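You operate a simulated robot arm through the tools that you are given. There is no shell and no other tool. Be economical: measure what you need, move in short steps, check, and stop when the job is done.

Carry out the task below with a simulated two-armed robot. There is one attempt and no reset: what you move stays moved.

## Task
Take the white card and leave it in the teal tray. Open the right door of the left red locker, take the grey girder on the top of the grey bench and put it away on the middle right shelf of the left red locker, then shut the door. Switch the yellow socket switch on. Carry the deep grey tray with both arms and set it on the top of the left side table. Shut the power cabinet door. Open the top counter drawer, take the red girder and put it in the inside of the top counter drawer, then shut the drawer. Lift the blue lid open. The order is free. Set down upright: white card.
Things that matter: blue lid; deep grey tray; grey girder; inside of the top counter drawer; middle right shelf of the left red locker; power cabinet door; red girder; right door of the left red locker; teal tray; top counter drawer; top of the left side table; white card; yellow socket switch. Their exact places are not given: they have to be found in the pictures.

Only the result counts: the job must be done as asked and must still hold three seconds after the hand-in. Knocking over, shifting, dropping, spilling or breaking anything else fails it. A push-on lid holds only when it is set on centred and level and pressed home; a screw cap is set on level and turned clockwise until tight.

## Robot
Two 7-joint arms with two-finger parallel grippers on one trunk, on a base that drives. Base frame: it is fixed to the floor where the robot stands at the start and does not move with it; the origin is under the middle of the robot, x ahead of it, y to its left, z up. Units: m, rad, N and s.
The left shoulder is at the start at [0.06, 0.143, 0.898], the right one opposite. With the tool pointing down near the work surface each hand reaches from about 0.1 to 0.68 m from the robot's upright axis, wherever it stands, measured 20 degrees to its own side. Places, roughly: blue lid [-10.5, -1, 1.1]; deep grey tray (30x22x11 cm) [-1.2, -1.6, 0.5]; grey girder (13x2x2 cm) [0.5, -0.9, 0.9]; inside of the top counter drawer [0.7, 6.3, 0.6]; middle right shelf of the left red locker [-10.6, -0.5, 0.4]; power cabinet door [-2.1, -1.3, 1.6]; red girder (11x2x2 cm) [-3.1, 5.8, 0.8]; right door of the left red locker [-10.4, -0.5, 0.6]; teal tray (22x15x5 cm) [0.6, -1.2, 0.9]; top counter drawer [0.7, 6.3, 0.7]; top of the left side table [-3, 0.2, 0.8]; white card [0.75, 0, 1]; yellow socket switch [-0.7, -1.7, 0.2]. Payload 1.57 kg a hand.
Tool frame (each hand has its own): the origin (TCP) lies between the finger pads and is the grasp point; the fingertips stand 0.03 m ahead of it; z points along the fingers, y is the line along which they close. The gripper opens to 0.11 m. The fingers are 0.024 m wide and 0.012 m thick; the gripper's body (0.048 by 0.112 m) begins 0.078 m behind the TCP.
Orientation is told as [roll, pitch, yaw] about the base's x, y, z axes, in that order, counted from this pose: with the fingers straight down and closing along the base's y, the tool's x points along the base's -x, its y along +y and its z along -z.

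## Interface
- The arms move only by the tool step_arm. It takes "left_series", "right_series" or both (then of equal length, played together; a hand with none holds still); each is a list of rows, each a list of 7 numbers: the shift along the tool's x, y, z in units of 500 mm (1.0 is 500 mm), then the turn, a rotation vector about the tool's x, y, z in units of 90 degrees (1.0 is 90 degrees), then the finger opening in m, from 0 to 0.11. In form: [[dx, dy, dz, wx, wy, wz, gripper], ...]. A call has 1 to 8 rows; each row is the pose to reach, as a shift and turn from the pose commanded when the call began, along the tool's axes at that moment. A call with a number of a shift or a turn outside -1 to 1 is refused whole. Each row takes 0.2 s and may step no farther than 0.05 m and 0.15 rad from the row before; otherwise, or with a gripper value out of range, the whole call is refused. Where a pose cannot be reached the arm comes as near as it can. A force on the tool above 40 N (or 10 N above the force at the start of the call, whichever is more), or a blocked arm, ends the call early, and 0.2 s more pass. Each finger travels about 0.045 m/s and halts on what it meets, pressing with about 24 N; the grip force reading is that of the motor and also rises with nothing between the fingers. The clock runs only during rows and for 0.2 s after the last one: add rows that repeat a pose to give the fingers time. The reply holds the time, the measured pose of the TCP, the force on the tool along the base axes, the opening and the grip force, in the units named above and with some noise, with the torque about the TCP (base axes, N m) and any sound that the robot's microphone picked up.
- Cameras (640 x 400 px; columns grow to the right, rows downward): "scene" is now at [0.0324, -0.0501, 1.5088]; the picture's right is [-0.64, -0.77, 0.00], its down [-0.57, 0.47, -0.68] and it looks along [0.52, -0.43, -0.73] (base axes); focal length 264 px, centre (320, 200). "left" rides on the left gripper at [0.07, -0.016, -0.141] in its tool frame; the picture's right is [0.23, 0.97, 0.00], its down [-0.85, 0.20, -0.48] and it looks along [-0.47, 0.11, 0.88] (tool axes); focal length 222 px, centre (320, 200). "right" rides on the right gripper at [0.07, 0.016, -0.141] in its tool frame; the picture's right is [-0.23, 0.97, 0.00], its down [-0.86, -0.20, -0.48] and it looks along [-0.47, -0.11, 0.88] (tool axes); focal length 222 px, centre (320, 200).
- camera(camera): a new picture of that camera. It takes no simulated time.
- raise_lower(by): slides the trunk up (or, below 0, down) by that many m; the arms and the scene camera ride with it, the base frame stays. It gives what a move gives, with no picture.
- steer(legs): drives the robot by 1 to 6 legs, each [ahead, left, turn to the left] in m, m and rad, along the robot's own axes; the way and the turn of a leg run together, so that a leg with both is an arc; at most 1.5 m and 3.142 rad a leg. The arms and the cameras ride along, it lands a little off, and it stops where it bumps. It gives what a move gives.
- pan_tilt(pan, tilt): turns the head with the scene camera to pan (to the left, within 1.501 rad either way) and tilt (down, from -0.506 to 1.204), counted from straight ahead of the robot. It gives what a move gives.
- pixel_to_xyz(camera, pixels): for up to 12 pixels [column, row] of the newest picture of that camera ("zoom" is the newest enlarged one), the place [x, y, z] in the base frame of the surface seen there, good to about 0.003 m. It takes no simulated time.
- zoom(camera, box): a new picture of the part [left, top, right, bottom] of that camera's present view, enlarged. It takes no simulated time.
- close_job(): hands the job in; it is judged then, once.

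Keep the steps short. Do not move on a guess: measure, check each grasp and each placing, and mend mistakes. In all there are 138 turns and 164 pictures (those below and enlarged ones count). Leave the grippers open and the arms clear of the work at the hand-in unless told otherwise, and finish with a single line.

The tools are called after "Emit:" as a command line: name --argument value ..., lists and objects as JSON in quotes. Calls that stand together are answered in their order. step_arm: Moves the arms, as the interface text tells. Its arguments: {"type":"object","properties":{"left_series":{"type":"array"},"right_series":{"type":"array"}},"required":[]} The other tools are called the same way: raise_lower (by) slides the trunk up or down; steer (legs) drives the base; pan_tilt (pan, tilt) turns the head that bears the scene camera; camera (camera) takes a picture; pixel_to_xyz (camera, pixels) gives the place of the surface under pixels of a picture; zoom (camera, box) takes an enlarged picture of a part of a camera's view; close_job () hands the job in.

At the start:

```text
t: 0.0
left_ee_pos: [0.3841, -0.0705, 1.0784]
left_tcp_rot: [0.0, -0.002, -0.002]
left_ft_force: [-0.2, -0.5, 0.4]
left_moment: [0.03, 0.01, 0.0]
left_grip_width: 0.1101
left_finger_force: 0.2
right_ee_pos: [0.3056, -0.3463, 1.0771]
right_tcp_rot: [0.0, 0.0, 0.0]
right_ft_force: [0.5, 0.6, -0.3]
right_moment: [0.05, 0.0, 0.01]
right_grip_width: 0.11
right_finger_force: 0.0
trunk travel left (down, up): [-0.497, 0.093]
robot x, y, heading: [-0.0001, -0.0028, -0.001]
head pan, tilt: [-0.689, 0.824]
```

scene: 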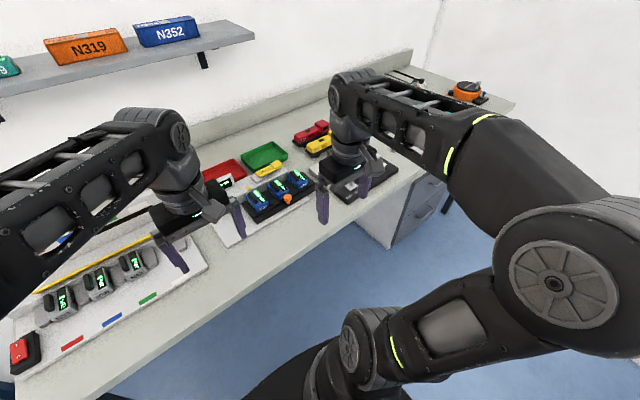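
right: 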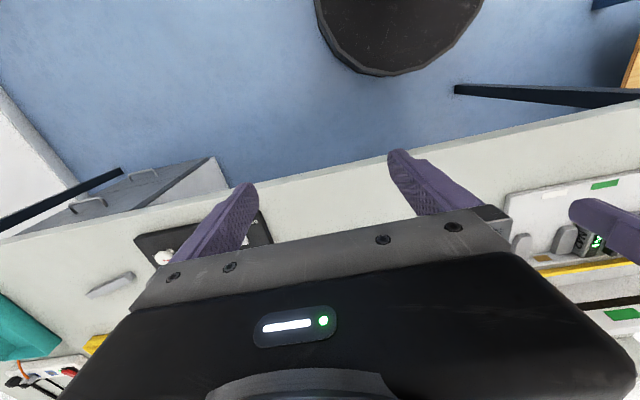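
left: 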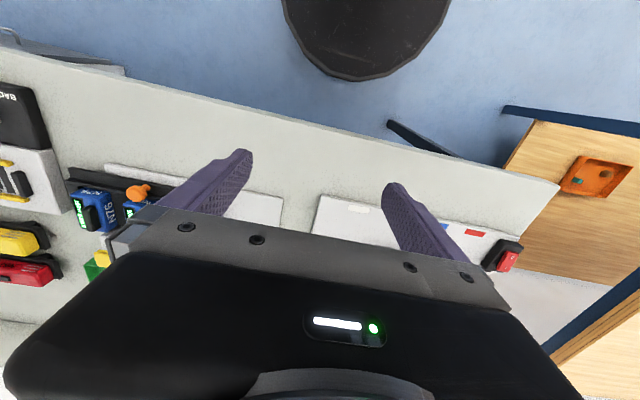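

I'll look around first: head ahead for the white card, and then to the right for the girder and tray.

Emit:
pan_tilt --pan 0.0 --tilt 0.6

Emit:
camera --camera "scene"

```text
t: 1.1
left_ee_pos: [0.3848, -0.07, 1.0785]
left_tcp_rot: [0.0, -0.001, 0.0]
left_ft_force: [-0.1, 0.7, 0.0]
left_moment: [0.01, -0.02, 0.02]
left_grip_width: 0.1102
left_finger_force: 0.1
right_ee_pos: [0.3058, -0.3464, 1.0767]
right_tcp_rot: [-0.001, 0.0, 0.0]
right_ft_force: [0.0, 1.0, -0.7]
right_moment: [-0.01, 0.0, -0.01]
right_grip_width: 0.11
right_finger_force: 0.2
trunk travel left (down, up): [-0.497, 0.093]
robot x, y, heading: [0.0031, 0.0012, -0.002]
head pan, tilt: [0.0, 0.6]
```

```text
160 pictures are left
```

scene: 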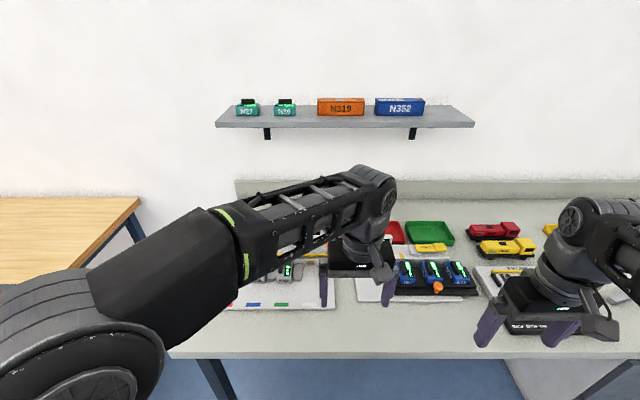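

The left arm hides the middle of the bench; I move it left by 0.35 m, and the right one a bit right, to see.

Emit:
step_arm --left_series '[[0.1, 0.1, 0, 0, 0, 0, 0.11], [0.16, 0.2, 0, 0, 0, 0, 0.11], [0.2, 0.3, 0, 0, 0, 0, 0.11], [0.2, 0.4, 0, 0, 0, 0, 0.11], [0.2, 0.5, 0, 0, 0, 0, 0.11], [0.2, 0.6, 0, 0, 0, 0, 0.11], [0.2, 0.7, 0, 0, 0, 0, 0.11]]'

Emit:
pan_tilt --pan -0.2 --tilt 0.6

Emit:
camera --camera "scene"

```text
refused: row 1 steps farther than a row can; nothing moved
```

```text
t: 1.8
left_ee_pos: [0.3843, -0.0701, 1.0771]
left_tcp_rot: [-0.002, 0.0, 0.002]
left_ft_force: [0.7, -0.4, 0.0]
left_moment: [-0.02, 0.0, 0.03]
left_grip_width: 0.11
left_finger_force: 0.0
right_ee_pos: [0.3068, -0.3453, 1.0782]
right_tcp_rot: [0.0, 0.0, 0.0]
right_ft_force: [-0.2, -0.5, 0.3]
right_moment: [-0.01, 0.0, 0.01]
right_grip_width: 0.1096
right_finger_force: 0.1
trunk travel left (down, up): [-0.497, 0.093]
robot x, y, heading: [-0.0015, 0.0011, 0.004]
head pan, tilt: [-0.201, 0.6]
```

```text
159 pictures are left
```

scene: 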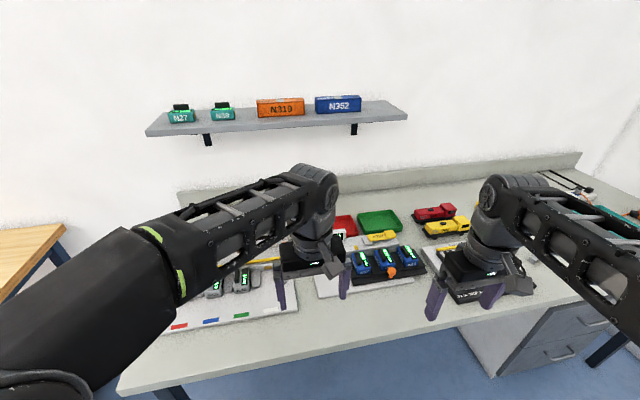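

The first row stepped diagonally too far; I repeat with 0.045 m steps straight left.

Emit:
step_arm --left_series '[[0, 0.1, 0, 0, 0, 0, 0.11], [0, 0.2, 0, 0, 0, 0, 0.11], [0, 0.3, 0, 0, 0, 0, 0.11], [0, 0.4, 0, 0, 0, 0, 0.11], [0, 0.5, 0, 0, 0, 0, 0.11], [0, 0.6, 0, 0, 0, 0, 0.11], [0, 0.7, 0, 0, 0, 0, 0.11], [0, 0.78, 0, 0, 0, 0, 0.11]]'

Emit:
camera --camera "scene"

```text
t: 3.6
left_ee_pos: [0.3857, 0.3215, 1.0788]
left_tcp_rot: [0.001, 0.0, -0.001]
left_ft_force: [0.8, -0.5, 0.3]
left_moment: [-0.01, 0.0, 0.0]
left_grip_width: 0.11
left_finger_force: 0.0
right_ee_pos: [0.306, -0.3445, 1.0783]
right_tcp_rot: [0.0, -0.001, -0.001]
right_ft_force: [0.1, -0.4, 0.0]
right_moment: [-0.05, 0.01, -0.01]
right_grip_width: 0.1097
right_finger_force: 0.0
trunk travel left (down, up): [-0.497, 0.093]
robot x, y, heading: [0.0005, 0.0003, -0.002]
head pan, tilt: [-0.201, 0.6]
```

```text
158 pictures are left
```

scene: 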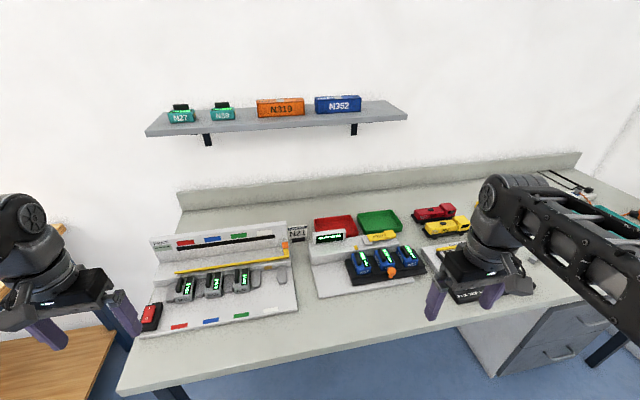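

The bench is now visible; a small white piece "N21" stands at (298,233). I zoom there and on the right part.

Emit:
zoom --camera "scene" --box '[220, 190, 380, 290]'

Emit:
pixel_to_xyz --camera "scene" --pixels '[[298, 229], [298, 236], [328, 237], [269, 222], [290, 205], [600, 215]]'

Emit:
pan_tilt --pan -1.0 --tilt 0.5

Emit:
camera --camera "scene"

```text
4.00 times, centred on (300, 240) of scene
```

zoom: 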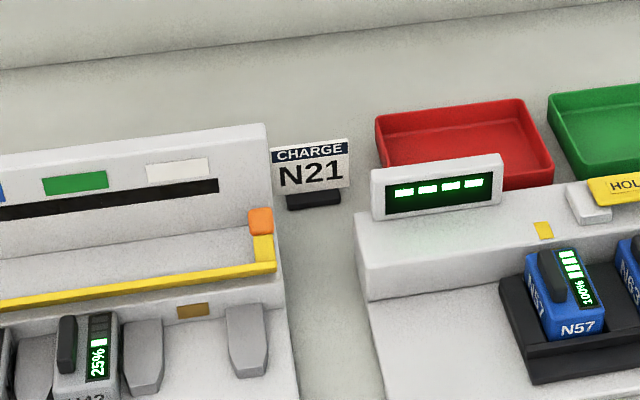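

```text
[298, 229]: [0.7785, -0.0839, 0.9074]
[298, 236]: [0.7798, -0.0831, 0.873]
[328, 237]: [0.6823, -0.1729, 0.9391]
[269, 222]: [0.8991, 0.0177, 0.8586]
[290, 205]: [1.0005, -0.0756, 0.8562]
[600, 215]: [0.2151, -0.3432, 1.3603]
```

```text
t: 4.7
left_ee_pos: [0.3867, 0.3199, 1.0789]
left_tcp_rot: [-0.001, -0.001, 0.0]
left_ft_force: [-0.6, 0.4, 0.6]
left_moment: [0.0, 0.05, -0.03]
left_grip_width: 0.1099
left_finger_force: 0.1
right_ee_pos: [0.3052, -0.3454, 1.0773]
right_tcp_rot: [0.001, 0.0, 0.001]
right_ft_force: [-0.4, -0.8, -0.5]
right_moment: [0.01, 0.02, 0.0]
right_grip_width: 0.1099
right_finger_force: 0.1
trunk travel left (down, up): [-0.497, 0.093]
robot x, y, heading: [0.0009, -0.0032, 0.005]
head pan, tilt: [-1.0, 0.499]
```

```text
156 pictures are left
```

scene: 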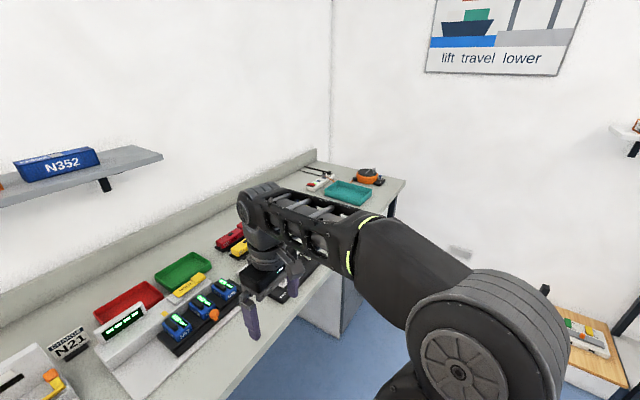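

White card "N21" stands in a black foot at about (0.779,-0.083). The teal tray is at (348,193). I measure it, table edge, and look closer.

Emit:
pixel_to_xyz --camera "scene" --pixels '[[348, 193], [327, 191], [350, 181], [372, 187], [350, 205], [340, 275], [396, 196], [230, 385], [318, 180], [368, 176]]'

Emit:
zoom --camera "scene" --box '[200, 150, 420, 290]'

```text
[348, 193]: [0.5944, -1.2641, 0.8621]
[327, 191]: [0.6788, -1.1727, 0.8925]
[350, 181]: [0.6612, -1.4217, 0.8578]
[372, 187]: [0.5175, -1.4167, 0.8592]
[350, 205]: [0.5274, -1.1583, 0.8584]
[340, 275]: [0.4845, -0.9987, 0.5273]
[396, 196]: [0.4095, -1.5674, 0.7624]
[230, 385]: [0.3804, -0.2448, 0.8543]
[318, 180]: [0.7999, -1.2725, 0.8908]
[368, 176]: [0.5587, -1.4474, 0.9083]
```

```text
2.86 times, centred on (310, 220) of scene
```

zoom: 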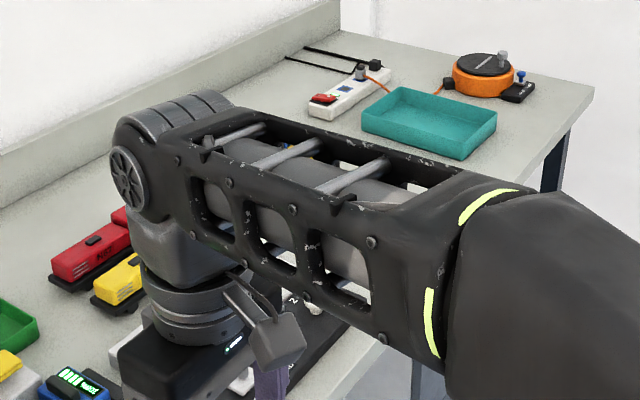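

Plan: the card with the right hand, yaw 90°, fingers closing along x. I drive 0.2 ahead and 0.13 left and look down at the card.

Emit:
steer --legs '[[0.2, 0.13, 0]]'

Emit:
pan_tilt --pan -0.3 --tilt 0.8

Emit:
step_arm --right_series '[[0, 0, 0, 0, 0, -0.09, 0.11], [0, 0, 0, 0, 0, -0.18, 0.11], [0, 0, 0, 0, 0, -0.27, 0.11], [0, 0, 0, 0, 0, -0.36, 0.11], [0, 0, 0, 0, 0, -0.45, 0.11], [0, 0, 0, 0, 0, -0.54, 0.11], [0, 0, 0, 0, 0, -0.63, 0.11], [0, 0, 0, 0, 0, -0.72, 0.11]]'

Emit:
camera --camera "scene"

```text
t: 6.5
left_ee_pos: [0.5658, 0.434, 1.0785]
left_tcp_rot: [0.001, 0.0, -0.005]
left_ft_force: [-0.2, 0.3, 0.6]
left_moment: [0.04, -0.03, -0.02]
left_grip_width: 0.1103
left_finger_force: 0.0
right_ee_pos: [0.4819, -0.2313, 1.079]
right_tcp_rot: [0.003, -0.001, -0.006]
right_ft_force: [-0.6, -0.1, -0.4]
right_moment: [0.03, -0.08, -0.01]
right_grip_width: 0.1099
right_finger_force: 0.0
trunk travel left (down, up): [-0.497, 0.093]
robot x, y, heading: [0.1792, 0.118, -0.01]
head pan, tilt: [-1.0, 0.499]
stopped in leg 1: the robot was blocked; the commanded pose is now the measured one
```

```text
t: 7.5
left_ee_pos: [0.5663, 0.4354, 1.0776]
left_tcp_rot: [0.0, 0.001, -0.006]
left_ft_force: [0.6, 0.5, 0.1]
left_moment: [0.03, -0.01, 0.0]
left_grip_width: 0.1101
left_finger_force: 0.0
right_ee_pos: [0.484, -0.2317, 1.0782]
right_tcp_rot: [-0.001, 0.001, -0.004]
right_ft_force: [0.1, -0.6, -0.1]
right_moment: [0.01, 0.01, -0.02]
right_grip_width: 0.11
right_finger_force: 0.2
trunk travel left (down, up): [-0.497, 0.093]
robot x, y, heading: [0.178, 0.1171, -0.001]
head pan, tilt: [-0.3, 0.799]
```

```text
t: 9.3
left_ee_pos: [0.5664, 0.4351, 1.0781]
left_tcp_rot: [0.0, 0.003, -0.006]
left_ft_force: [-0.1, -0.7, -0.7]
left_moment: [0.01, -0.02, 0.04]
left_grip_width: 0.1099
left_finger_force: 0.0
right_ee_pos: [0.4826, -0.2306, 1.0785]
right_tcp_rot: [0.001, 0.0, 1.129]
right_ft_force: [1.1, 0.1, 0.2]
right_moment: [0.0, -0.02, 0.03]
right_grip_width: 0.1099
right_finger_force: 0.0
trunk travel left (down, up): [-0.497, 0.093]
robot x, y, heading: [0.1791, 0.1172, -0.002]
head pan, tilt: [-0.3, 0.799]
```

```text
154 pictures are left
```

scene: 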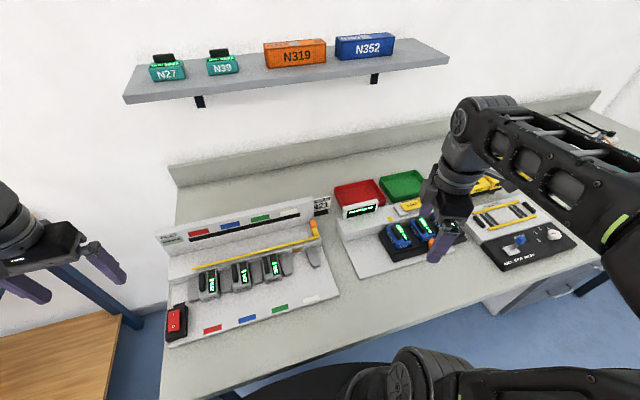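

The base stopped at x=0.178 (bench limit). The card is at (321,205). I zoom and measure its edges.

Emit:
zoom --camera "scene" --box '[280, 175, 360, 225]'

Emit:
pixel_to_xyz --camera "zoom" --pixels '[[285, 190], [380, 180], [285, 255], [385, 250], [330, 215], [335, 285], [372, 285], [290, 300]]'

```text
8.00 times, centred on (320, 200) of scene
```

zoom: 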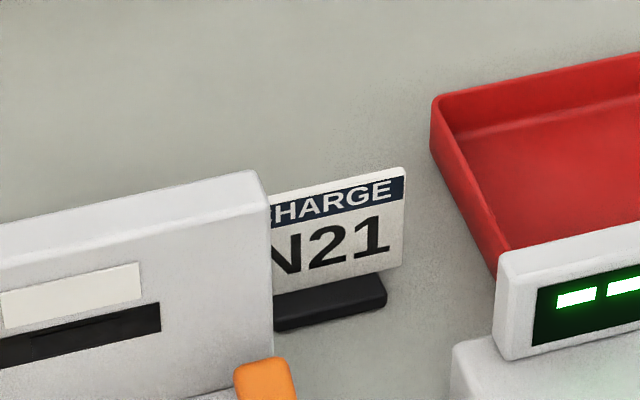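

```text
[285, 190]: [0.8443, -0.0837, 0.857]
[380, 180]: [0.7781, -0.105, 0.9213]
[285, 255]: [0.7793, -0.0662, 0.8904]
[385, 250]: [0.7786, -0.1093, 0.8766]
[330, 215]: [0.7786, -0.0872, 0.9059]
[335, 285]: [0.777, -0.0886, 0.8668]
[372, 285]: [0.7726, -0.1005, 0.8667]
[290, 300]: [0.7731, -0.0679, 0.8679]
```

Card face lies at x≈0.779, y from about -0.115; I check the shelf's front edge and the rack's right edge for clearance.

Emit:
pixel_to_xyz --camera "scene" --pixels '[[290, 82], [449, 60], [311, 198], [314, 210], [345, 205], [378, 208]]'

```text
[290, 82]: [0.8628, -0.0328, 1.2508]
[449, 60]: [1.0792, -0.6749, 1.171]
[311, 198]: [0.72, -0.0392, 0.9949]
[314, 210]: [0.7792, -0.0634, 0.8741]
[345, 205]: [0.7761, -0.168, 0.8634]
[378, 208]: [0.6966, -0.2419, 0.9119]
```

Shelf front edge is x≈0.863, so there's room. I bring the right hand above the card, yaw 90°, z≈1.03.

Emit:
step_arm --right_series '[[-0.064, -0.0514, 0.012, 0, 0, -0.035, 0.11], [-0.128, -0.1028, 0.024, 0, 0, -0.07, 0.11], [-0.192, -0.1542, 0.036, 0, 0, -0.105, 0.11], [-0.256, -0.2057, 0.048, 0, 0, -0.14, 0.11], [-0.32, -0.257, 0.06, 0, 0, -0.176, 0.11], [-0.384, -0.3085, 0.072, 0, 0, -0.211, 0.11], [-0.448, -0.36, 0.084, 0, 0, -0.246, 0.11], [-0.5122, -0.4113, 0.1, 0, 0, -0.2813, 0.11]]'

Emit:
camera --camera "scene"

Emit:
camera --camera "right"

```text
t: 11.2
left_ee_pos: [0.5661, 0.4345, 1.0771]
left_tcp_rot: [-0.001, 0.0, -0.005]
left_ft_force: [0.2, 0.0, 0.2]
left_moment: [0.09, 0.01, -0.01]
left_grip_width: 0.11
left_finger_force: 0.1
right_ee_pos: [0.7699, -0.09, 1.0303]
right_tcp_rot: [-0.003, -0.002, 1.561]
right_ft_force: [0.5, 0.0, 0.6]
right_moment: [-0.09, 0.0, 0.01]
right_grip_width: 0.1099
right_finger_force: 0.1
right hand out of reach, approached as far as the arm can: row 8
trunk travel left (down, up): [-0.497, 0.093]
robot x, y, heading: [0.1804, 0.117, -0.004]
head pan, tilt: [-0.3, 0.799]
```

```text
152 pictures are left
```

scene: 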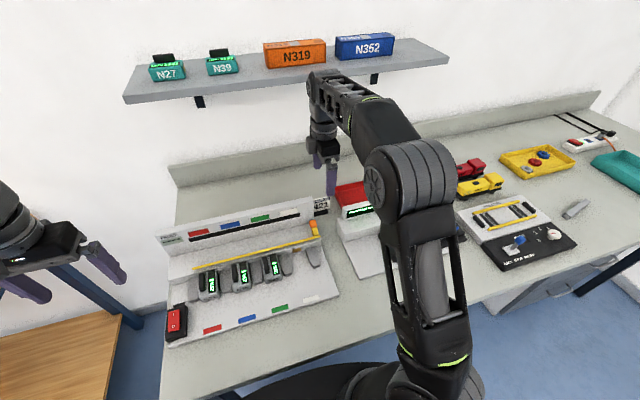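

```text
151 pictures are left
```

right: 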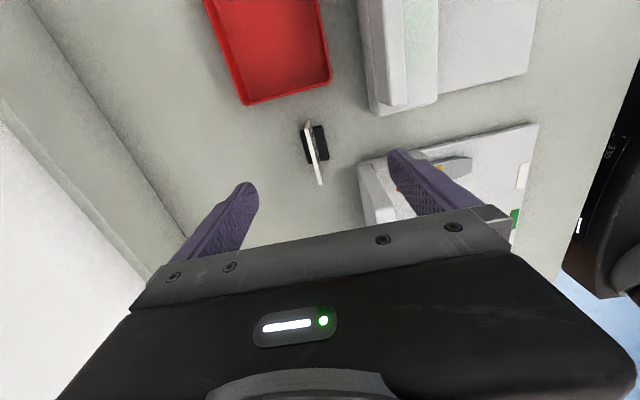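

The hand sits just short in x (0.770). I measure the card's top edge in the right picture.

Emit:
pixel_to_xyz --camera "right" --pixels '[[306, 127], [314, 155], [321, 181], [326, 160], [308, 158]]'

Emit:
pixel_to_xyz --camera "scene" --pixels '[[569, 213], [584, 202], [576, 208]]'

```text
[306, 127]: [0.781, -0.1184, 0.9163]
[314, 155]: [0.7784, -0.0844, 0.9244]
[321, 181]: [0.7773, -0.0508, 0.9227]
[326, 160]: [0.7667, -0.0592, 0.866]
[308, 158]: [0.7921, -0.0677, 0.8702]
```

```text
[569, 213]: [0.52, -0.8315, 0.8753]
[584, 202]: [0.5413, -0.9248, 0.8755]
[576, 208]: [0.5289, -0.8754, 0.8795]
```

Card centre is (0.7787,-0.085), top 0.925. I descend partway to z≈0.955 to see whether the reach closes up.

Emit:
step_arm --right_series '[[0, 0, 0.05, 0, 0, 0, 0.11], [0, 0, 0.1, 0, 0, 0, 0.11], [0, 0, 0.15, 0, 0, 0, 0.11]]'

```text
t: 11.9
left_ee_pos: [0.5687, 0.4341, 1.078]
left_tcp_rot: [0.0, 0.003, -0.005]
left_ft_force: [-1.1, 0.4, -0.5]
left_moment: [0.02, 0.0, 0.04]
left_grip_width: 0.1101
left_finger_force: 0.1
right_ee_pos: [0.7689, -0.0936, 0.9547]
right_tcp_rot: [0.0, 0.0, 1.568]
right_ft_force: [-0.8, 0.3, 0.4]
right_moment: [0.01, 0.0, 0.0]
right_grip_width: 0.1102
right_finger_force: 0.0
trunk travel left (down, up): [-0.497, 0.093]
robot x, y, heading: [0.1808, 0.1152, -0.005]
head pan, tilt: [-0.3, 0.799]
```

Now I correct by +0.010 x, +0.008 y, go down to z≈0.905 and close.

Emit:
step_arm --right_series '[[-0.017, -0.0194, 0.0, 0, 0, 0, 0.11], [-0.017, -0.0194, 0.05, 0, 0, 0, 0.11], [-0.017, -0.0194, 0.1, 0, 0, 0, 0.11]]'

Emit:
step_arm --right_series '[[0, 0, 0, 0, 0, 0, 0.06], [0, 0, 0, 0, 0, 0, 0.03], [0, 0, 0, 0, 0, 0, 0.0], [0, 0, 0, 0, 0, 0, 0.0], [0, 0, 0, 0, 0, 0, 0.0], [0, 0, 0, 0, 0, 0, 0.0], [0, 0, 0, 0, 0, 0, 0.0]]'

Emit:
camera --camera "right"

```text
t: 12.8
left_ee_pos: [0.5684, 0.4354, 1.0776]
left_tcp_rot: [-0.001, 0.002, -0.004]
left_ft_force: [0.1, 0.1, -0.3]
left_moment: [-0.01, 0.03, 0.01]
left_grip_width: 0.1101
left_finger_force: 0.1
right_ee_pos: [0.7803, -0.0845, 0.9039]
right_tcp_rot: [-0.001, -0.001, 1.567]
right_ft_force: [-0.4, 0.2, -0.1]
right_moment: [-0.02, 0.0, -0.03]
right_grip_width: 0.1101
right_finger_force: 0.0
trunk travel left (down, up): [-0.497, 0.093]
robot x, y, heading: [0.1805, 0.1138, -0.011]
head pan, tilt: [-0.3, 0.799]
```

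```text
t: 14.3
left_ee_pos: [0.5678, 0.4351, 1.0783]
left_tcp_rot: [-0.002, 0.002, -0.005]
left_ft_force: [-1.0, 0.1, -0.6]
left_moment: [-0.01, 0.01, 0.02]
left_grip_width: 0.1102
left_finger_force: 0.1
right_ee_pos: [0.7787, -0.0852, 0.9043]
right_tcp_rot: [0.001, 0.002, 1.57]
right_ft_force: [0.0, 0.2, 0.7]
right_moment: [0.0, 0.01, -0.02]
right_grip_width: 0.0045
right_finger_force: 19.5
trunk travel left (down, up): [-0.497, 0.093]
robot x, y, heading: [0.1812, 0.1151, -0.006]
head pan, tilt: [-0.3, 0.799]
```

```text
150 pictures are left
```

right: 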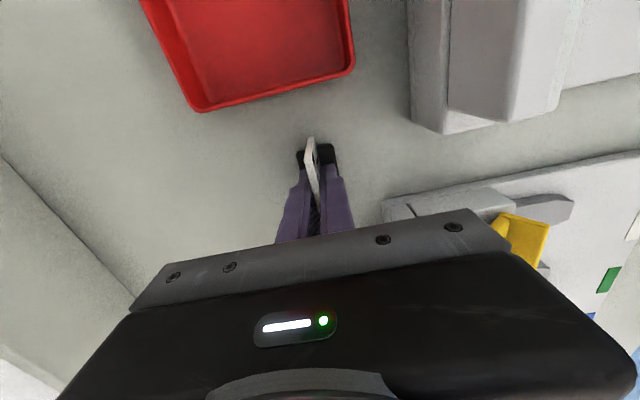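

Held (width 0.0045 m). I lift straight up 0.13 m, then pull back toward the robot.

Emit:
step_arm --right_series '[[0, 0, -0.08, 0, 0, 0, 0.0], [0, 0, -0.16, 0, 0, 0, 0.0], [0, 0.03, -0.24, 0, 0, 0, 0.0], [0, 0.08, -0.32, 0, 0, 0, 0.0], [0, 0.17, -0.34, 0, 0, 0, 0.0], [0.0, 0.26, -0.34, 0, 0, 0, 0.0], [0, 0.35, -0.34, 0, 0, 0, 0.0], [0, 0.44, -0.34, 0, 0, 0, 0.0]]'

Emit:
camera --camera "right"

```text
t: 16.1
left_ee_pos: [0.5667, 0.4347, 1.078]
left_tcp_rot: [-0.001, 0.003, -0.005]
left_ft_force: [-0.1, 0.0, 0.4]
left_moment: [0.03, 0.01, 0.0]
left_grip_width: 0.11
left_finger_force: 0.1
right_ee_pos: [0.5578, -0.0849, 1.0753]
right_tcp_rot: [-0.001, 0.001, 1.566]
right_ft_force: [-0.2, 0.4, 0.1]
right_moment: [-0.01, -0.03, -0.04]
right_grip_width: 0.0046
right_finger_force: 23.5
right hand out of reach, approached as far as the arm can: row 4
trunk travel left (down, up): [-0.497, 0.093]
robot x, y, heading: [0.1789, 0.1155, -0.007]
head pan, tilt: [-0.3, 0.799]
```

```text
149 pictures are left
```

right: 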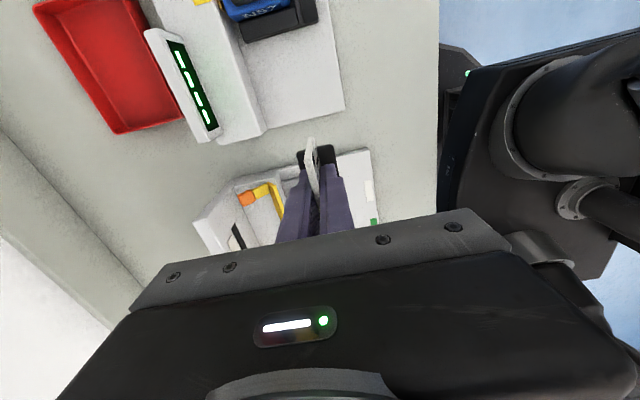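

Secure. I back off 0.1 m and drive 1.21 m to the right, then look at the tray.

Emit:
steer --legs '[[-0.1, 0, 0], [0, -1.21, 0]]'

Emit:
pan_tilt --pan -0.1 --tilt 0.9

Emit:
camera --camera "scene"

```text
t: 23.1
left_ee_pos: [0.456, -0.7962, 1.0773]
left_tcp_rot: [0.0, 0.0, -0.023]
left_ft_force: [0.6, -0.9, 0.1]
left_moment: [0.02, 0.0, 0.02]
left_grip_width: 0.11
left_finger_force: 0.0
right_ee_pos: [0.44, -1.3151, 1.0742]
right_tcp_rot: [0.001, 0.0, 1.552]
right_ft_force: [0.6, -0.9, -0.8]
right_moment: [0.02, 0.02, -0.01]
right_grip_width: 0.0045
right_finger_force: 24.5
trunk travel left (down, up): [-0.497, 0.093]
robot x, y, heading: [0.061, -1.1082, -0.021]
head pan, tilt: [-0.3, 0.799]
```

```text
t: 23.8
left_ee_pos: [0.4552, -0.7965, 1.077]
left_tcp_rot: [0.001, 0.001, -0.021]
left_ft_force: [-0.5, -0.1, -0.2]
left_moment: [-0.01, -0.01, -0.01]
left_grip_width: 0.1103
left_finger_force: 0.0
right_ee_pos: [0.4398, -1.3151, 1.075]
right_tcp_rot: [0.002, -0.001, 1.552]
right_ft_force: [0.2, -0.1, -1.2]
right_moment: [0.01, 0.0, 0.04]
right_grip_width: 0.0041
right_finger_force: 23.8
trunk travel left (down, up): [-0.497, 0.093]
robot x, y, heading: [0.0678, -1.1077, -0.027]
head pan, tilt: [-0.099, 0.901]
```

```text
148 pictures are left
```

scene: 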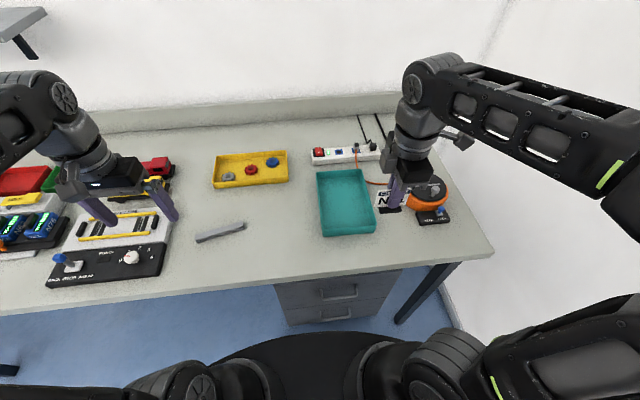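

Tray at (346,202) and grey girder at (220,232) are visible; I measure both.

Emit:
pixel_to_xyz --camera "scene" --pixels '[[319, 173], [363, 170], [375, 228], [324, 233], [346, 200], [198, 239], [243, 226], [220, 231], [205, 234], [235, 226]]'

```text
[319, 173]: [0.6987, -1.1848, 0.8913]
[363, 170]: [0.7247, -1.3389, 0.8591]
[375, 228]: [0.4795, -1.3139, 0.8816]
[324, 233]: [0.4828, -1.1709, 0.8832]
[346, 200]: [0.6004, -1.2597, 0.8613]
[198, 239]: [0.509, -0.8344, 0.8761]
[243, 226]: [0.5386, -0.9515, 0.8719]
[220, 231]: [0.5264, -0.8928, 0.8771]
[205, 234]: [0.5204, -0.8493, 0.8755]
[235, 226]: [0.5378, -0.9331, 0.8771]
```

Tray centre (0.594,-1.246), floor 0.861. I carry the card above it and down to z≈0.945.

Emit:
step_arm --right_series '[[-0.036, -0.0764, 0, 0, 0, 0, 0.0], [-0.072, -0.1527, 0, 0, 0, 0, 0.0], [-0.108, -0.229, 0, 0, 0, 0, 0.0], [-0.1438, -0.3054, 0, 0, 0, 0.012, 0.0], [-0.1438, -0.3054, 0.09, 0, 0, 0.012, 0.0], [-0.1438, -0.3054, 0.18, 0, 0, 0.012, 0.0], [-0.1438, -0.3054, 0.26, 0, 0, 0.012, 0.0]]'

Emit:
camera --camera "right"

Emit:
zoom --camera "scene" --box '[270, 130, 430, 250]'

```text
t: 25.4
left_ee_pos: [0.4557, -0.7957, 1.077]
left_tcp_rot: [0.0, 0.002, -0.023]
left_ft_force: [-0.3, 0.0, -0.9]
left_moment: [0.0, 0.0, 0.0]
left_grip_width: 0.1101
left_finger_force: 0.1
right_ee_pos: [0.5931, -1.2439, 0.9449]
right_tcp_rot: [0.0, 0.0, 1.535]
right_ft_force: [0.8, -0.2, -1.4]
right_moment: [0.0, -0.04, 0.03]
right_grip_width: 0.0042
right_finger_force: 24.1
right hand out of reach, approached as far as the arm can: row 4
trunk travel left (down, up): [-0.497, 0.093]
robot x, y, heading: [0.0658, -1.1064, -0.022]
head pan, tilt: [-0.099, 0.901]
```

```text
147 pictures are left
```

right: 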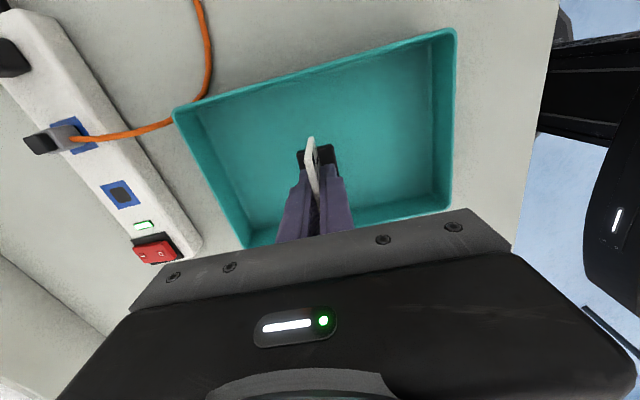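

```text
3.33 times, centred on (350, 190) of scene
```

zoom: 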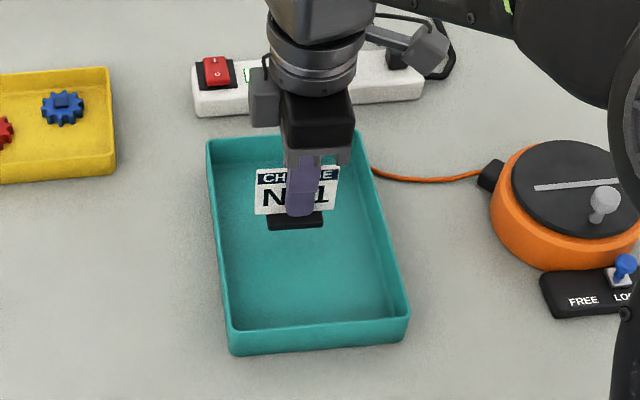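

Well inside the tray. I lower to z≈0.910, read the force.

Emit:
step_arm --right_series '[[0, 0, 0.03, 0, 0, 0, 0.0], [0, 0, 0.055, 0, 0, 0, 0.0], [0, 0, 0.069, 0, 0, 0, 0.0], [0, 0, 0.069, 0, 0, 0, 0.0]]'

```text
t: 26.4
left_ee_pos: [0.4547, -0.7972, 1.0778]
left_tcp_rot: [0.001, 0.001, -0.023]
left_ft_force: [0.1, -0.2, 0.6]
left_moment: [0.01, 0.03, -0.01]
left_grip_width: 0.11
left_finger_force: 0.0
right_ee_pos: [0.593, -1.2455, 0.9102]
right_tcp_rot: [0.0, 0.0, 1.532]
right_ft_force: [0.5, -0.4, 0.3]
right_moment: [-0.01, -0.03, 0.01]
right_grip_width: 0.0045
right_finger_force: 23.8
trunk travel left (down, up): [-0.497, 0.093]
robot x, y, heading: [0.0636, -1.1112, -0.02]
head pan, tilt: [-0.099, 0.901]
```

No contact yet; I lower up to 5 mm more in 1 mm steps.

Emit:
step_arm --right_series '[[0, 0, 0.002, 0, 0, 0, 0.0], [0, 0, 0.004, 0, 0, 0, 0.0], [0, 0, 0.006, 0, 0, 0, 0.0]]'

```text
t: 27.2
left_ee_pos: [0.4542, -0.7951, 1.0774]
left_tcp_rot: [-0.002, 0.002, -0.021]
left_ft_force: [-0.1, 0.6, 0.5]
left_moment: [-0.02, 0.03, 0.0]
left_grip_width: 0.11
left_finger_force: 0.0
right_ee_pos: [0.5929, -1.246, 0.9094]
right_tcp_rot: [-0.002, 0.001, 1.531]
right_ft_force: [-0.3, 0.3, 8.7]
right_moment: [-0.03, 0.02, -0.01]
right_grip_width: 0.0044
right_finger_force: 23.6
trunk travel left (down, up): [-0.497, 0.093]
robot x, y, heading: [0.0629, -1.1098, -0.025]
head pan, tilt: [-0.099, 0.901]
```

Contact (8.7 N). I ease 1 mm, open slowly and, once open, rise straight up.

Emit:
step_arm --right_series '[[0, 0, -0.002, 0, 0, 0, 0.0], [0, 0, -0.002, 0, 0, 0, 0.01], [0, 0, -0.002, 0, 0, 0, 0.03], [0, 0, -0.002, 0, 0, 0, 0.06], [0, 0, -0.002, 0, 0, 0, 0.08], [0, 0, -0.002, 0, 0, 0, 0.08], [0, 0, -0.002, 0, 0, 0, 0.08], [0, 0, -0.002, 0, 0, 0, 0.08]]'

Emit:
step_arm --right_series '[[0, 0, -0.07, 0, 0, 0, 0.08], [0, 0, -0.16, 0, 0, 0, 0.08], [0, 0, -0.25, 0, 0, 0, 0.08], [0, 0.09, -0.28, 0, 0, 0, 0.08], [0, 0.18, -0.28, 0, 0, 0, 0.08], [0, 0.27, -0.28, 0, 0, 0, 0.08], [0, 0.36, -0.28, 0, 0, 0, 0.08]]'

Emit:
zoom --camera "scene" --box '[270, 130, 430, 250]'

```text
t: 29.0
left_ee_pos: [0.4565, -0.7963, 1.0783]
left_tcp_rot: [0.0, 0.002, -0.022]
left_ft_force: [0.1, -0.4, -0.1]
left_moment: [0.01, 0.0, 0.0]
left_grip_width: 0.11
left_finger_force: 0.0
right_ee_pos: [0.5945, -1.2457, 0.9085]
right_tcp_rot: [-0.001, -0.001, 1.532]
right_ft_force: [-0.2, -0.2, -0.8]
right_moment: [0.02, 0.02, -0.01]
right_grip_width: 0.08
right_finger_force: 0.1
trunk travel left (down, up): [-0.497, 0.093]
robot x, y, heading: [0.0632, -1.1075, -0.024]
head pan, tilt: [-0.099, 0.901]
```

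```text
t: 30.6
left_ee_pos: [0.4555, -0.7945, 1.0786]
left_tcp_rot: [0.0, 0.001, -0.021]
left_ft_force: [-0.6, -0.3, 1.0]
left_moment: [0.0, -0.05, 0.02]
left_grip_width: 0.1102
left_finger_force: 0.2
right_ee_pos: [0.4147, -1.2395, 1.051]
right_tcp_rot: [-0.001, -0.002, 1.531]
right_ft_force: [0.1, 0.5, 0.6]
right_moment: [-0.03, 0.01, 0.03]
right_grip_width: 0.08
right_finger_force: 0.0
trunk travel left (down, up): [-0.497, 0.093]
robot x, y, heading: [0.0634, -1.1031, -0.017]
head pan, tilt: [-0.099, 0.901]
```

```text
3.33 times, centred on (350, 190) of scene
```

zoom: 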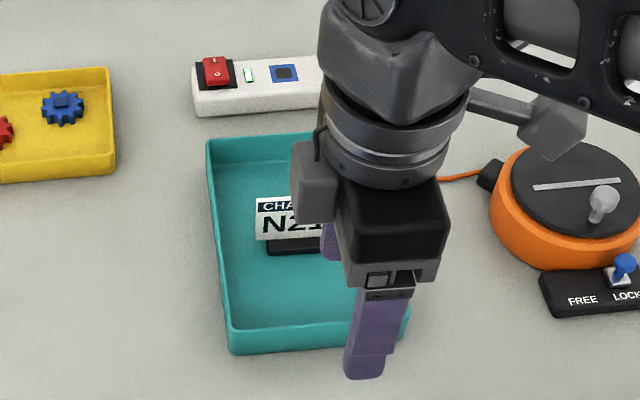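

The card stands upright in the tray. Next the girder: centre (0.525,-0.893), lying along (0.25,-0.97). I move the left hand above it and turn it to yaw ≈ -1.32.

Emit:
step_arm --left_series '[[-0.018, -0.024, 0, 0, 0, 0.095, 0.08], [-0.036, -0.048, 0, 0, 0, 0.19, 0.08], [-0.054, -0.073, 0, 0, 0, 0.285, 0.08], [-0.072, -0.097, 0, 0, 0, 0.38, 0.08], [-0.09, -0.121, 0, 0, 0, 0.475, 0.08], [-0.107, -0.145, 0, 0, 0, 0.57, 0.08], [-0.125, -0.17, 0, 0, 0, 0.665, 0.08], [-0.143, -0.194, 0, 0, 0, 0.76, 0.08]]'

Emit:
step_arm --left_series '[[0, 0, 0.08, 0, 0, 0.0657, 0.08], [0, 0, 0.16, 0, 0, 0.0657, 0.08], [0, 0, 0.22, 0, 0, 0.0657, 0.08]]'

Emit:
camera --camera "left"

```text
t: 32.4
left_ee_pos: [0.5249, -0.8936, 1.076]
left_tcp_rot: [0.0, 0.0, -1.217]
left_ft_force: [0.0, -1.1, 0.0]
left_moment: [-0.01, 0.01, -0.02]
left_grip_width: 0.0799
left_finger_force: 0.0
right_ee_pos: [0.415, -1.2383, 1.0503]
right_tcp_rot: [0.0, 0.002, 1.532]
right_ft_force: [1.0, 0.0, -0.1]
right_moment: [0.02, 0.03, 0.0]
right_grip_width: 0.0799
right_finger_force: 0.1
trunk travel left (down, up): [-0.497, 0.093]
robot x, y, heading: [0.0629, -1.1076, -0.021]
head pan, tilt: [-0.099, 0.901]
```

```text
t: 33.2
left_ee_pos: [0.5227, -0.8944, 0.9661]
left_tcp_rot: [-0.003, 0.001, -1.319]
left_ft_force: [0.7, -0.3, 0.0]
left_moment: [-0.02, 0.02, 0.01]
left_grip_width: 0.0803
left_finger_force: 0.0
right_ee_pos: [0.4145, -1.2387, 1.0485]
right_tcp_rot: [0.001, 0.0, 1.532]
right_ft_force: [-0.3, -0.4, -0.6]
right_moment: [0.02, 0.01, 0.0]
right_grip_width: 0.08
right_finger_force: 0.1
trunk travel left (down, up): [-0.497, 0.093]
robot x, y, heading: [0.0626, -1.1059, -0.023]
head pan, tilt: [-0.099, 0.901]
```

```text
144 pictures are left
```

left: 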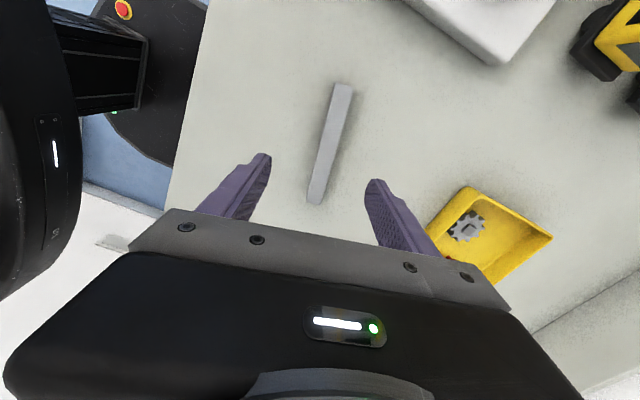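

I measure the girder's ends here for a fine alignment.

Emit:
pixel_to_xyz --camera "left" --pixels '[[343, 87], [314, 196], [330, 140], [323, 140], [336, 142]]'

```text
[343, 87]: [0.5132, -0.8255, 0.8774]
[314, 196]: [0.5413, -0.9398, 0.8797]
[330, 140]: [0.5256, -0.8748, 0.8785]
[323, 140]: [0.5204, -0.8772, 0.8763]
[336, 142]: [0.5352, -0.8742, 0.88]
```

Small correction, then descend to z≈0.889 and close.

Emit:
step_arm --left_series '[[0.011, 0.013, 0.05, 0, 0, 0, 0.08], [0.011, 0.013, 0.1, 0, 0, 0, 0.08], [0.011, 0.013, 0.154, 0, 0, 0, 0.08], [0.011, 0.013, 0.154, 0, 0, 0, 0.05], [0.011, 0.013, 0.154, 0, 0, 0, 0.0], [0.011, 0.013, 0.154, 0, 0, 0, 0.0], [0.011, 0.013, 0.154, 0, 0, 0, 0.0], [0.011, 0.013, 0.154, 0, 0, 0, 0.0]]'

Emit:
step_arm --left_series '[[0, 0, -0.07, 0, 0, 0, 0.0], [0, 0, -0.16, 0, 0, 0, 0.0], [0, 0, -0.25, 0, 0, 0, 0.0], [0, 0, -0.34, 0, 0, 0, 0.0]]'

Emit:
camera --camera "left"

```text
t: 35.0
left_ee_pos: [0.5302, -0.8858, 0.8901]
left_tcp_rot: [0.0, 0.0, -1.32]
left_ft_force: [2.0, 0.1, 3.9]
left_moment: [0.05, -0.16, 0.02]
left_grip_width: 0.0167
left_finger_force: 23.7
right_ee_pos: [0.4152, -1.2393, 1.0504]
right_tcp_rot: [0.002, 0.0, 1.532]
right_ft_force: [-0.2, 0.6, 0.3]
right_moment: [0.04, 0.01, 0.01]
right_grip_width: 0.08
right_finger_force: 0.0
trunk travel left (down, up): [-0.497, 0.093]
robot x, y, heading: [0.0654, -1.1059, -0.022]
head pan, tilt: [-0.099, 0.901]
```

```text
t: 36.0
left_ee_pos: [0.5287, -0.8859, 1.0616]
left_tcp_rot: [-0.003, 0.0, -1.321]
left_ft_force: [-0.2, 0.6, -0.7]
left_moment: [-0.02, -0.02, -0.01]
left_grip_width: 0.0167
left_finger_force: 23.8
right_ee_pos: [0.4143, -1.2393, 1.0493]
right_tcp_rot: [0.0, 0.001, 1.532]
right_ft_force: [-0.4, 0.0, -0.2]
right_moment: [0.02, -0.01, 0.01]
right_grip_width: 0.0802
right_finger_force: 0.1
trunk travel left (down, up): [-0.497, 0.093]
robot x, y, heading: [0.0637, -1.1067, -0.021]
head pan, tilt: [-0.099, 0.901]
```

```text
143 pictures are left
```

left: 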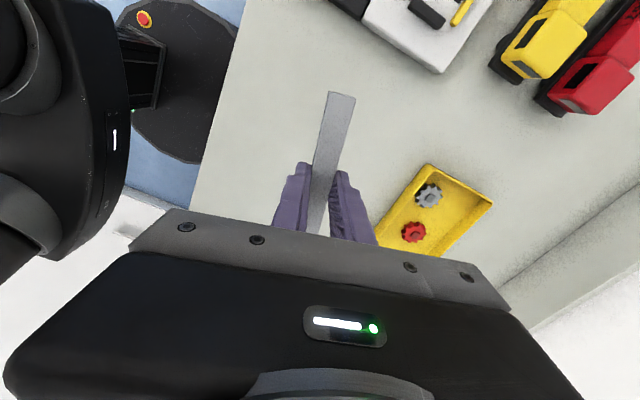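

Girder held (0.0167). I back off, shift to mid-room, turn left 90° and look around for the way.

Emit:
steer --legs '[[-0.3, 0, 0], [0, 0.5, 0], [0, 0, 1.571]]'

Emit:
pan_tilt --pan 1.2 --tilt 0.15

Emit:
camera --camera "scene"

Emit:
pan_tilt --pan 0.0 --tilt 0.15

Emit:
camera --camera "scene"

```text
t: 44.4
left_ee_pos: [-0.447, -0.1404, 1.0605]
left_tcp_rot: [-0.003, 0.0, 0.241]
left_ft_force: [0.1, -0.2, 0.2]
left_moment: [0.02, 0.0, 0.01]
left_grip_width: 0.0172
left_finger_force: 24.0
right_ee_pos: [-0.0959, -0.2588, 1.0498]
right_tcp_rot: [0.0, -0.001, 3.093]
right_ft_force: [0.1, 0.0, 0.9]
right_moment: [0.02, 0.01, -0.01]
right_grip_width: 0.08
right_finger_force: 0.0
trunk travel left (down, up): [-0.497, 0.093]
robot x, y, heading: [-0.2332, -0.6098, 1.538]
head pan, tilt: [-0.099, 0.901]
```

```text
t: 45.9
left_ee_pos: [-0.4473, -0.1401, 1.0616]
left_tcp_rot: [-0.003, 0.0, 0.242]
left_ft_force: [-0.4, 0.8, 0.0]
left_moment: [0.02, -0.01, -0.03]
left_grip_width: 0.0168
left_finger_force: 24.1
right_ee_pos: [-0.0958, -0.2583, 1.05]
right_tcp_rot: [0.0, -0.001, 3.093]
right_ft_force: [0.1, 0.0, 0.0]
right_moment: [0.0, -0.01, 0.02]
right_grip_width: 0.08
right_finger_force: 0.1
trunk travel left (down, up): [-0.497, 0.093]
robot x, y, heading: [-0.2282, -0.6089, 1.532]
head pan, tilt: [1.201, 0.15]
```

```text
142 pictures are left
```

scene: 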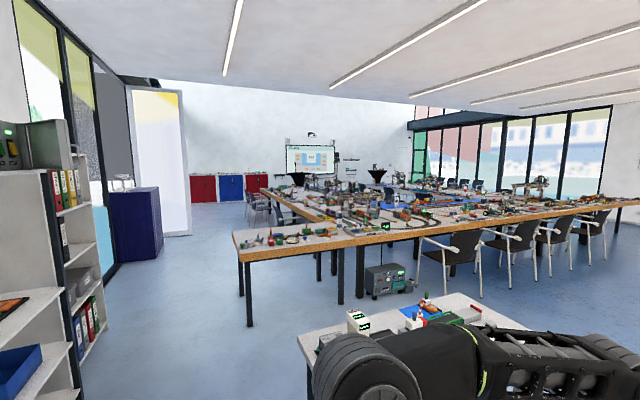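

```text
t: 47.3
left_ee_pos: [-0.4467, -0.1411, 1.0611]
left_tcp_rot: [-0.002, 0.001, 0.241]
left_ft_force: [0.5, 0.6, -0.6]
left_moment: [-0.01, 0.01, -0.01]
left_grip_width: 0.017
left_finger_force: 23.8
right_ee_pos: [-0.0952, -0.2585, 1.0493]
right_tcp_rot: [-0.001, -0.001, 3.094]
right_ft_force: [0.1, -0.7, 0.4]
right_moment: [-0.03, 0.01, 0.0]
right_grip_width: 0.0801
right_finger_force: 0.1
trunk travel left (down, up): [-0.497, 0.093]
robot x, y, heading: [-0.2296, -0.6067, 1.54]
head pan, tilt: [0.0, 0.15]
```

```text
141 pictures are left
```

scene: 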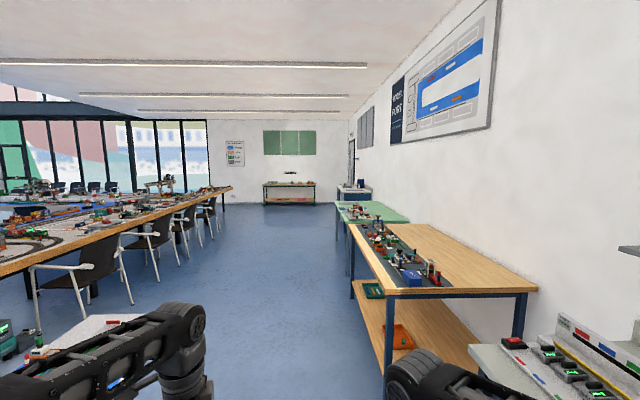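

Lockers stand at the far end (−x). I measure nearby obstacles in a picture with pan 1.4.

Emit:
pan_tilt --pan 1.45 --tilt 0.35

Emit:
camera --camera "scene"

Emit:
pixel_to_xyz --camera "scene" --pixels '[[125, 150], [135, 290], [160, 150], [222, 190], [300, 160], [420, 270], [420, 220], [320, 200], [250, 110], [275, 110]]'

```text
t: 48.9
left_ee_pos: [-0.4456, -0.1407, 1.0614]
left_tcp_rot: [-0.003, -0.001, 0.241]
left_ft_force: [-0.3, -0.4, 0.0]
left_moment: [-0.03, 0.02, 0.0]
left_grip_width: 0.017
left_finger_force: 24.2
right_ee_pos: [-0.0963, -0.2575, 1.0495]
right_tcp_rot: [0.0, -0.001, 3.094]
right_ft_force: [1.5, 0.0, 0.2]
right_moment: [-0.01, 0.01, 0.04]
right_grip_width: 0.0797
right_finger_force: 0.0
trunk travel left (down, up): [-0.497, 0.093]
robot x, y, heading: [-0.2289, -0.6091, 1.537]
head pan, tilt: [1.45, 0.351]
```

```text
140 pictures are left
```

scene: 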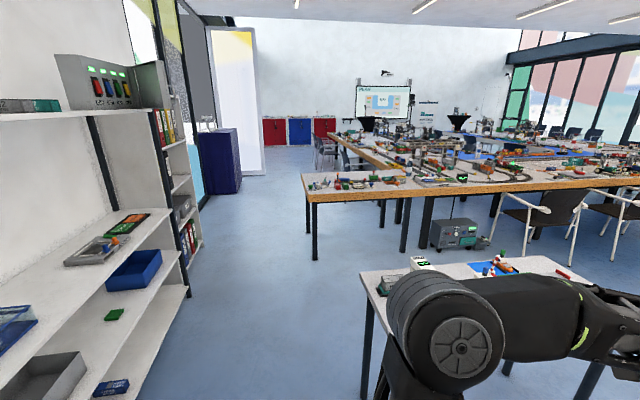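

```text
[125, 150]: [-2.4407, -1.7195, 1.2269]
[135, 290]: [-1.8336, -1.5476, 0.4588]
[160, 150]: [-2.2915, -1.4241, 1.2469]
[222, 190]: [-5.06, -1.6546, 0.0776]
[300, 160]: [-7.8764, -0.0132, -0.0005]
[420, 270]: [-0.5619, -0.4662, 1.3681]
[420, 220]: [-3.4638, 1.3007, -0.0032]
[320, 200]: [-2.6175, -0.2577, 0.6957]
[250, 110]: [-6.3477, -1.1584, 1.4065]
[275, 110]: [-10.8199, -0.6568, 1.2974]
```

Corridor runs at y≈-0.8. I turn to face −x, sidestep to y≈-0.8, drive 6 m and look.

Emit:
steer --legs '[[0, 0, 1.605], [0, 0.2, 0], [1.5, 0, 0], [1.5, 0, 0], [1.5, 0, 0], [1.4, 0, 0]]'

Emit:
pan_tilt --pan 0.0 --tilt 0.3

Emit:
camera --camera "scene"

```text
t: 80.2
left_ee_pos: [-6.2572, -1.0566, 1.0623]
left_tcp_rot: [-0.026, 0.009, 1.863]
left_ft_force: [8.3, 0.0, 3.0]
left_moment: [0.03, 1.2, -0.06]
left_grip_width: 0.017
left_finger_force: 24.6
right_ee_pos: [-6.1696, -0.6989, 1.0486]
right_tcp_rot: [-0.002, -0.001, -1.563]
right_ft_force: [0.1, -0.5, 0.3]
right_moment: [0.01, 0.02, 0.01]
right_grip_width: 0.08
right_finger_force: 0.0
trunk travel left (down, up): [-0.497, 0.093]
robot x, y, heading: [-5.8143, -0.8135, -3.117]
head pan, tilt: [1.45, 0.351]
stopped in leg 6: the force on the tool passed its limit at 163 N (the readings are from after the stop); the commanded pose is now the measured one
```

```text
t: 81.8
left_ee_pos: [-6.2566, -1.057, 1.0622]
left_tcp_rot: [-0.024, 0.009, 1.863]
left_ft_force: [11.7, -0.3, 2.2]
left_moment: [0.08, 1.6, -0.09]
left_grip_width: 0.017
left_finger_force: 24.0
right_ee_pos: [-6.1682, -0.6986, 1.0505]
right_tcp_rot: [-0.002, 0.0, -1.566]
right_ft_force: [-0.3, -0.5, 0.5]
right_moment: [-0.01, -0.01, 0.0]
right_grip_width: 0.0801
right_finger_force: 0.0
trunk travel left (down, up): [-0.497, 0.093]
robot x, y, heading: [-5.8095, -0.8132, -3.121]
head pan, tilt: [0.0, 0.3]
```

```text
139 pictures are left
```

scene: 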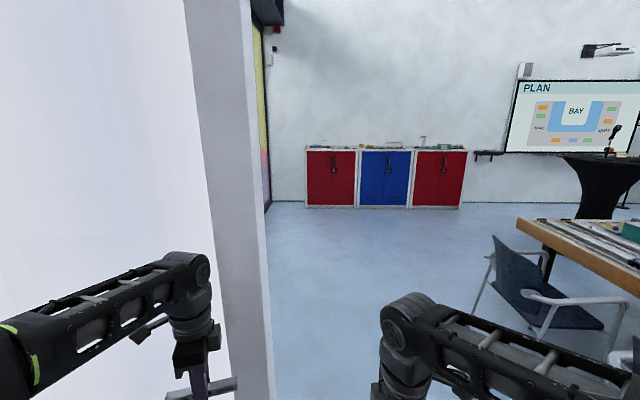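

The left hand touched the white wall panel (edge at column ~270). I back up and measure the gap and lockers.

Emit:
steer --legs '[[-0.25, 0, 0]]'

Emit:
camera --camera "scene"

Emit:
pixel_to_xyz --camera "scene" --pixels '[[265, 300], [255, 250], [485, 295], [520, 222], [310, 180], [353, 180], [330, 210], [330, 147], [463, 180], [410, 180], [362, 180]]'

Emit:
zoom --camera "scene" --box '[290, 120, 480, 230]'

```text
t: 83.6
left_ee_pos: [-6.0064, -1.0503, 1.0624]
left_tcp_rot: [-0.026, 0.009, 1.862]
left_ft_force: [0.3, 0.2, -0.2]
left_moment: [-0.05, 0.03, -0.01]
left_grip_width: 0.0169
left_finger_force: 24.1
right_ee_pos: [-5.9175, -0.6938, 1.0494]
right_tcp_rot: [0.0, 0.002, -1.568]
right_ft_force: [-0.2, -0.6, 0.7]
right_moment: [-0.02, 0.01, 0.06]
right_grip_width: 0.08
right_finger_force: 0.0
trunk travel left (down, up): [-0.497, 0.093]
robot x, y, heading: [-5.5623, -0.811, -3.117]
head pan, tilt: [0.0, 0.3]
```

```text
138 pictures are left
```

scene: 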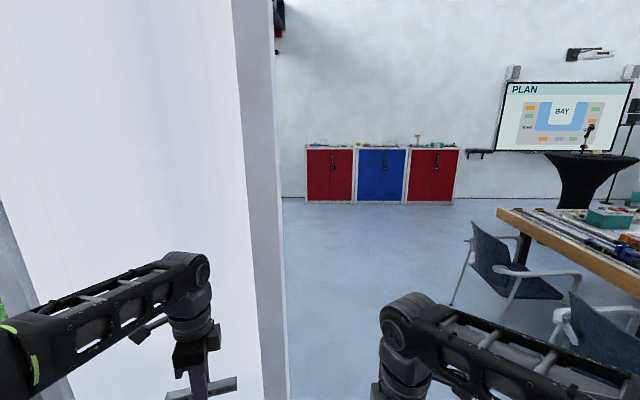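

```text
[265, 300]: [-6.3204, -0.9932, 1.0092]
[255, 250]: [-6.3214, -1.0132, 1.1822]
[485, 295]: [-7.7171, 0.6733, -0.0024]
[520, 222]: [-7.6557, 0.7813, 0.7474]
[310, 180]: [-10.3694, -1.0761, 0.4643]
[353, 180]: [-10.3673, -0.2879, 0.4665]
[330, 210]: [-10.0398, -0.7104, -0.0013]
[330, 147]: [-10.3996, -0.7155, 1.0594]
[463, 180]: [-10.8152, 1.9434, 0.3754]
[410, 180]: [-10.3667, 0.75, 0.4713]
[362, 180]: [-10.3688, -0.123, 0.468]
```

```text
3.37 times, centred on (385, 175) of scene
```

zoom: 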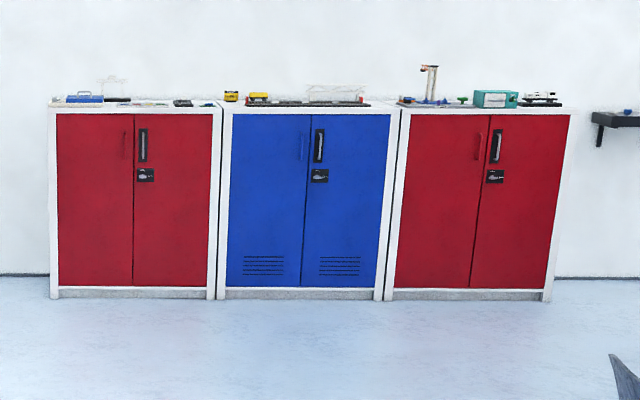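

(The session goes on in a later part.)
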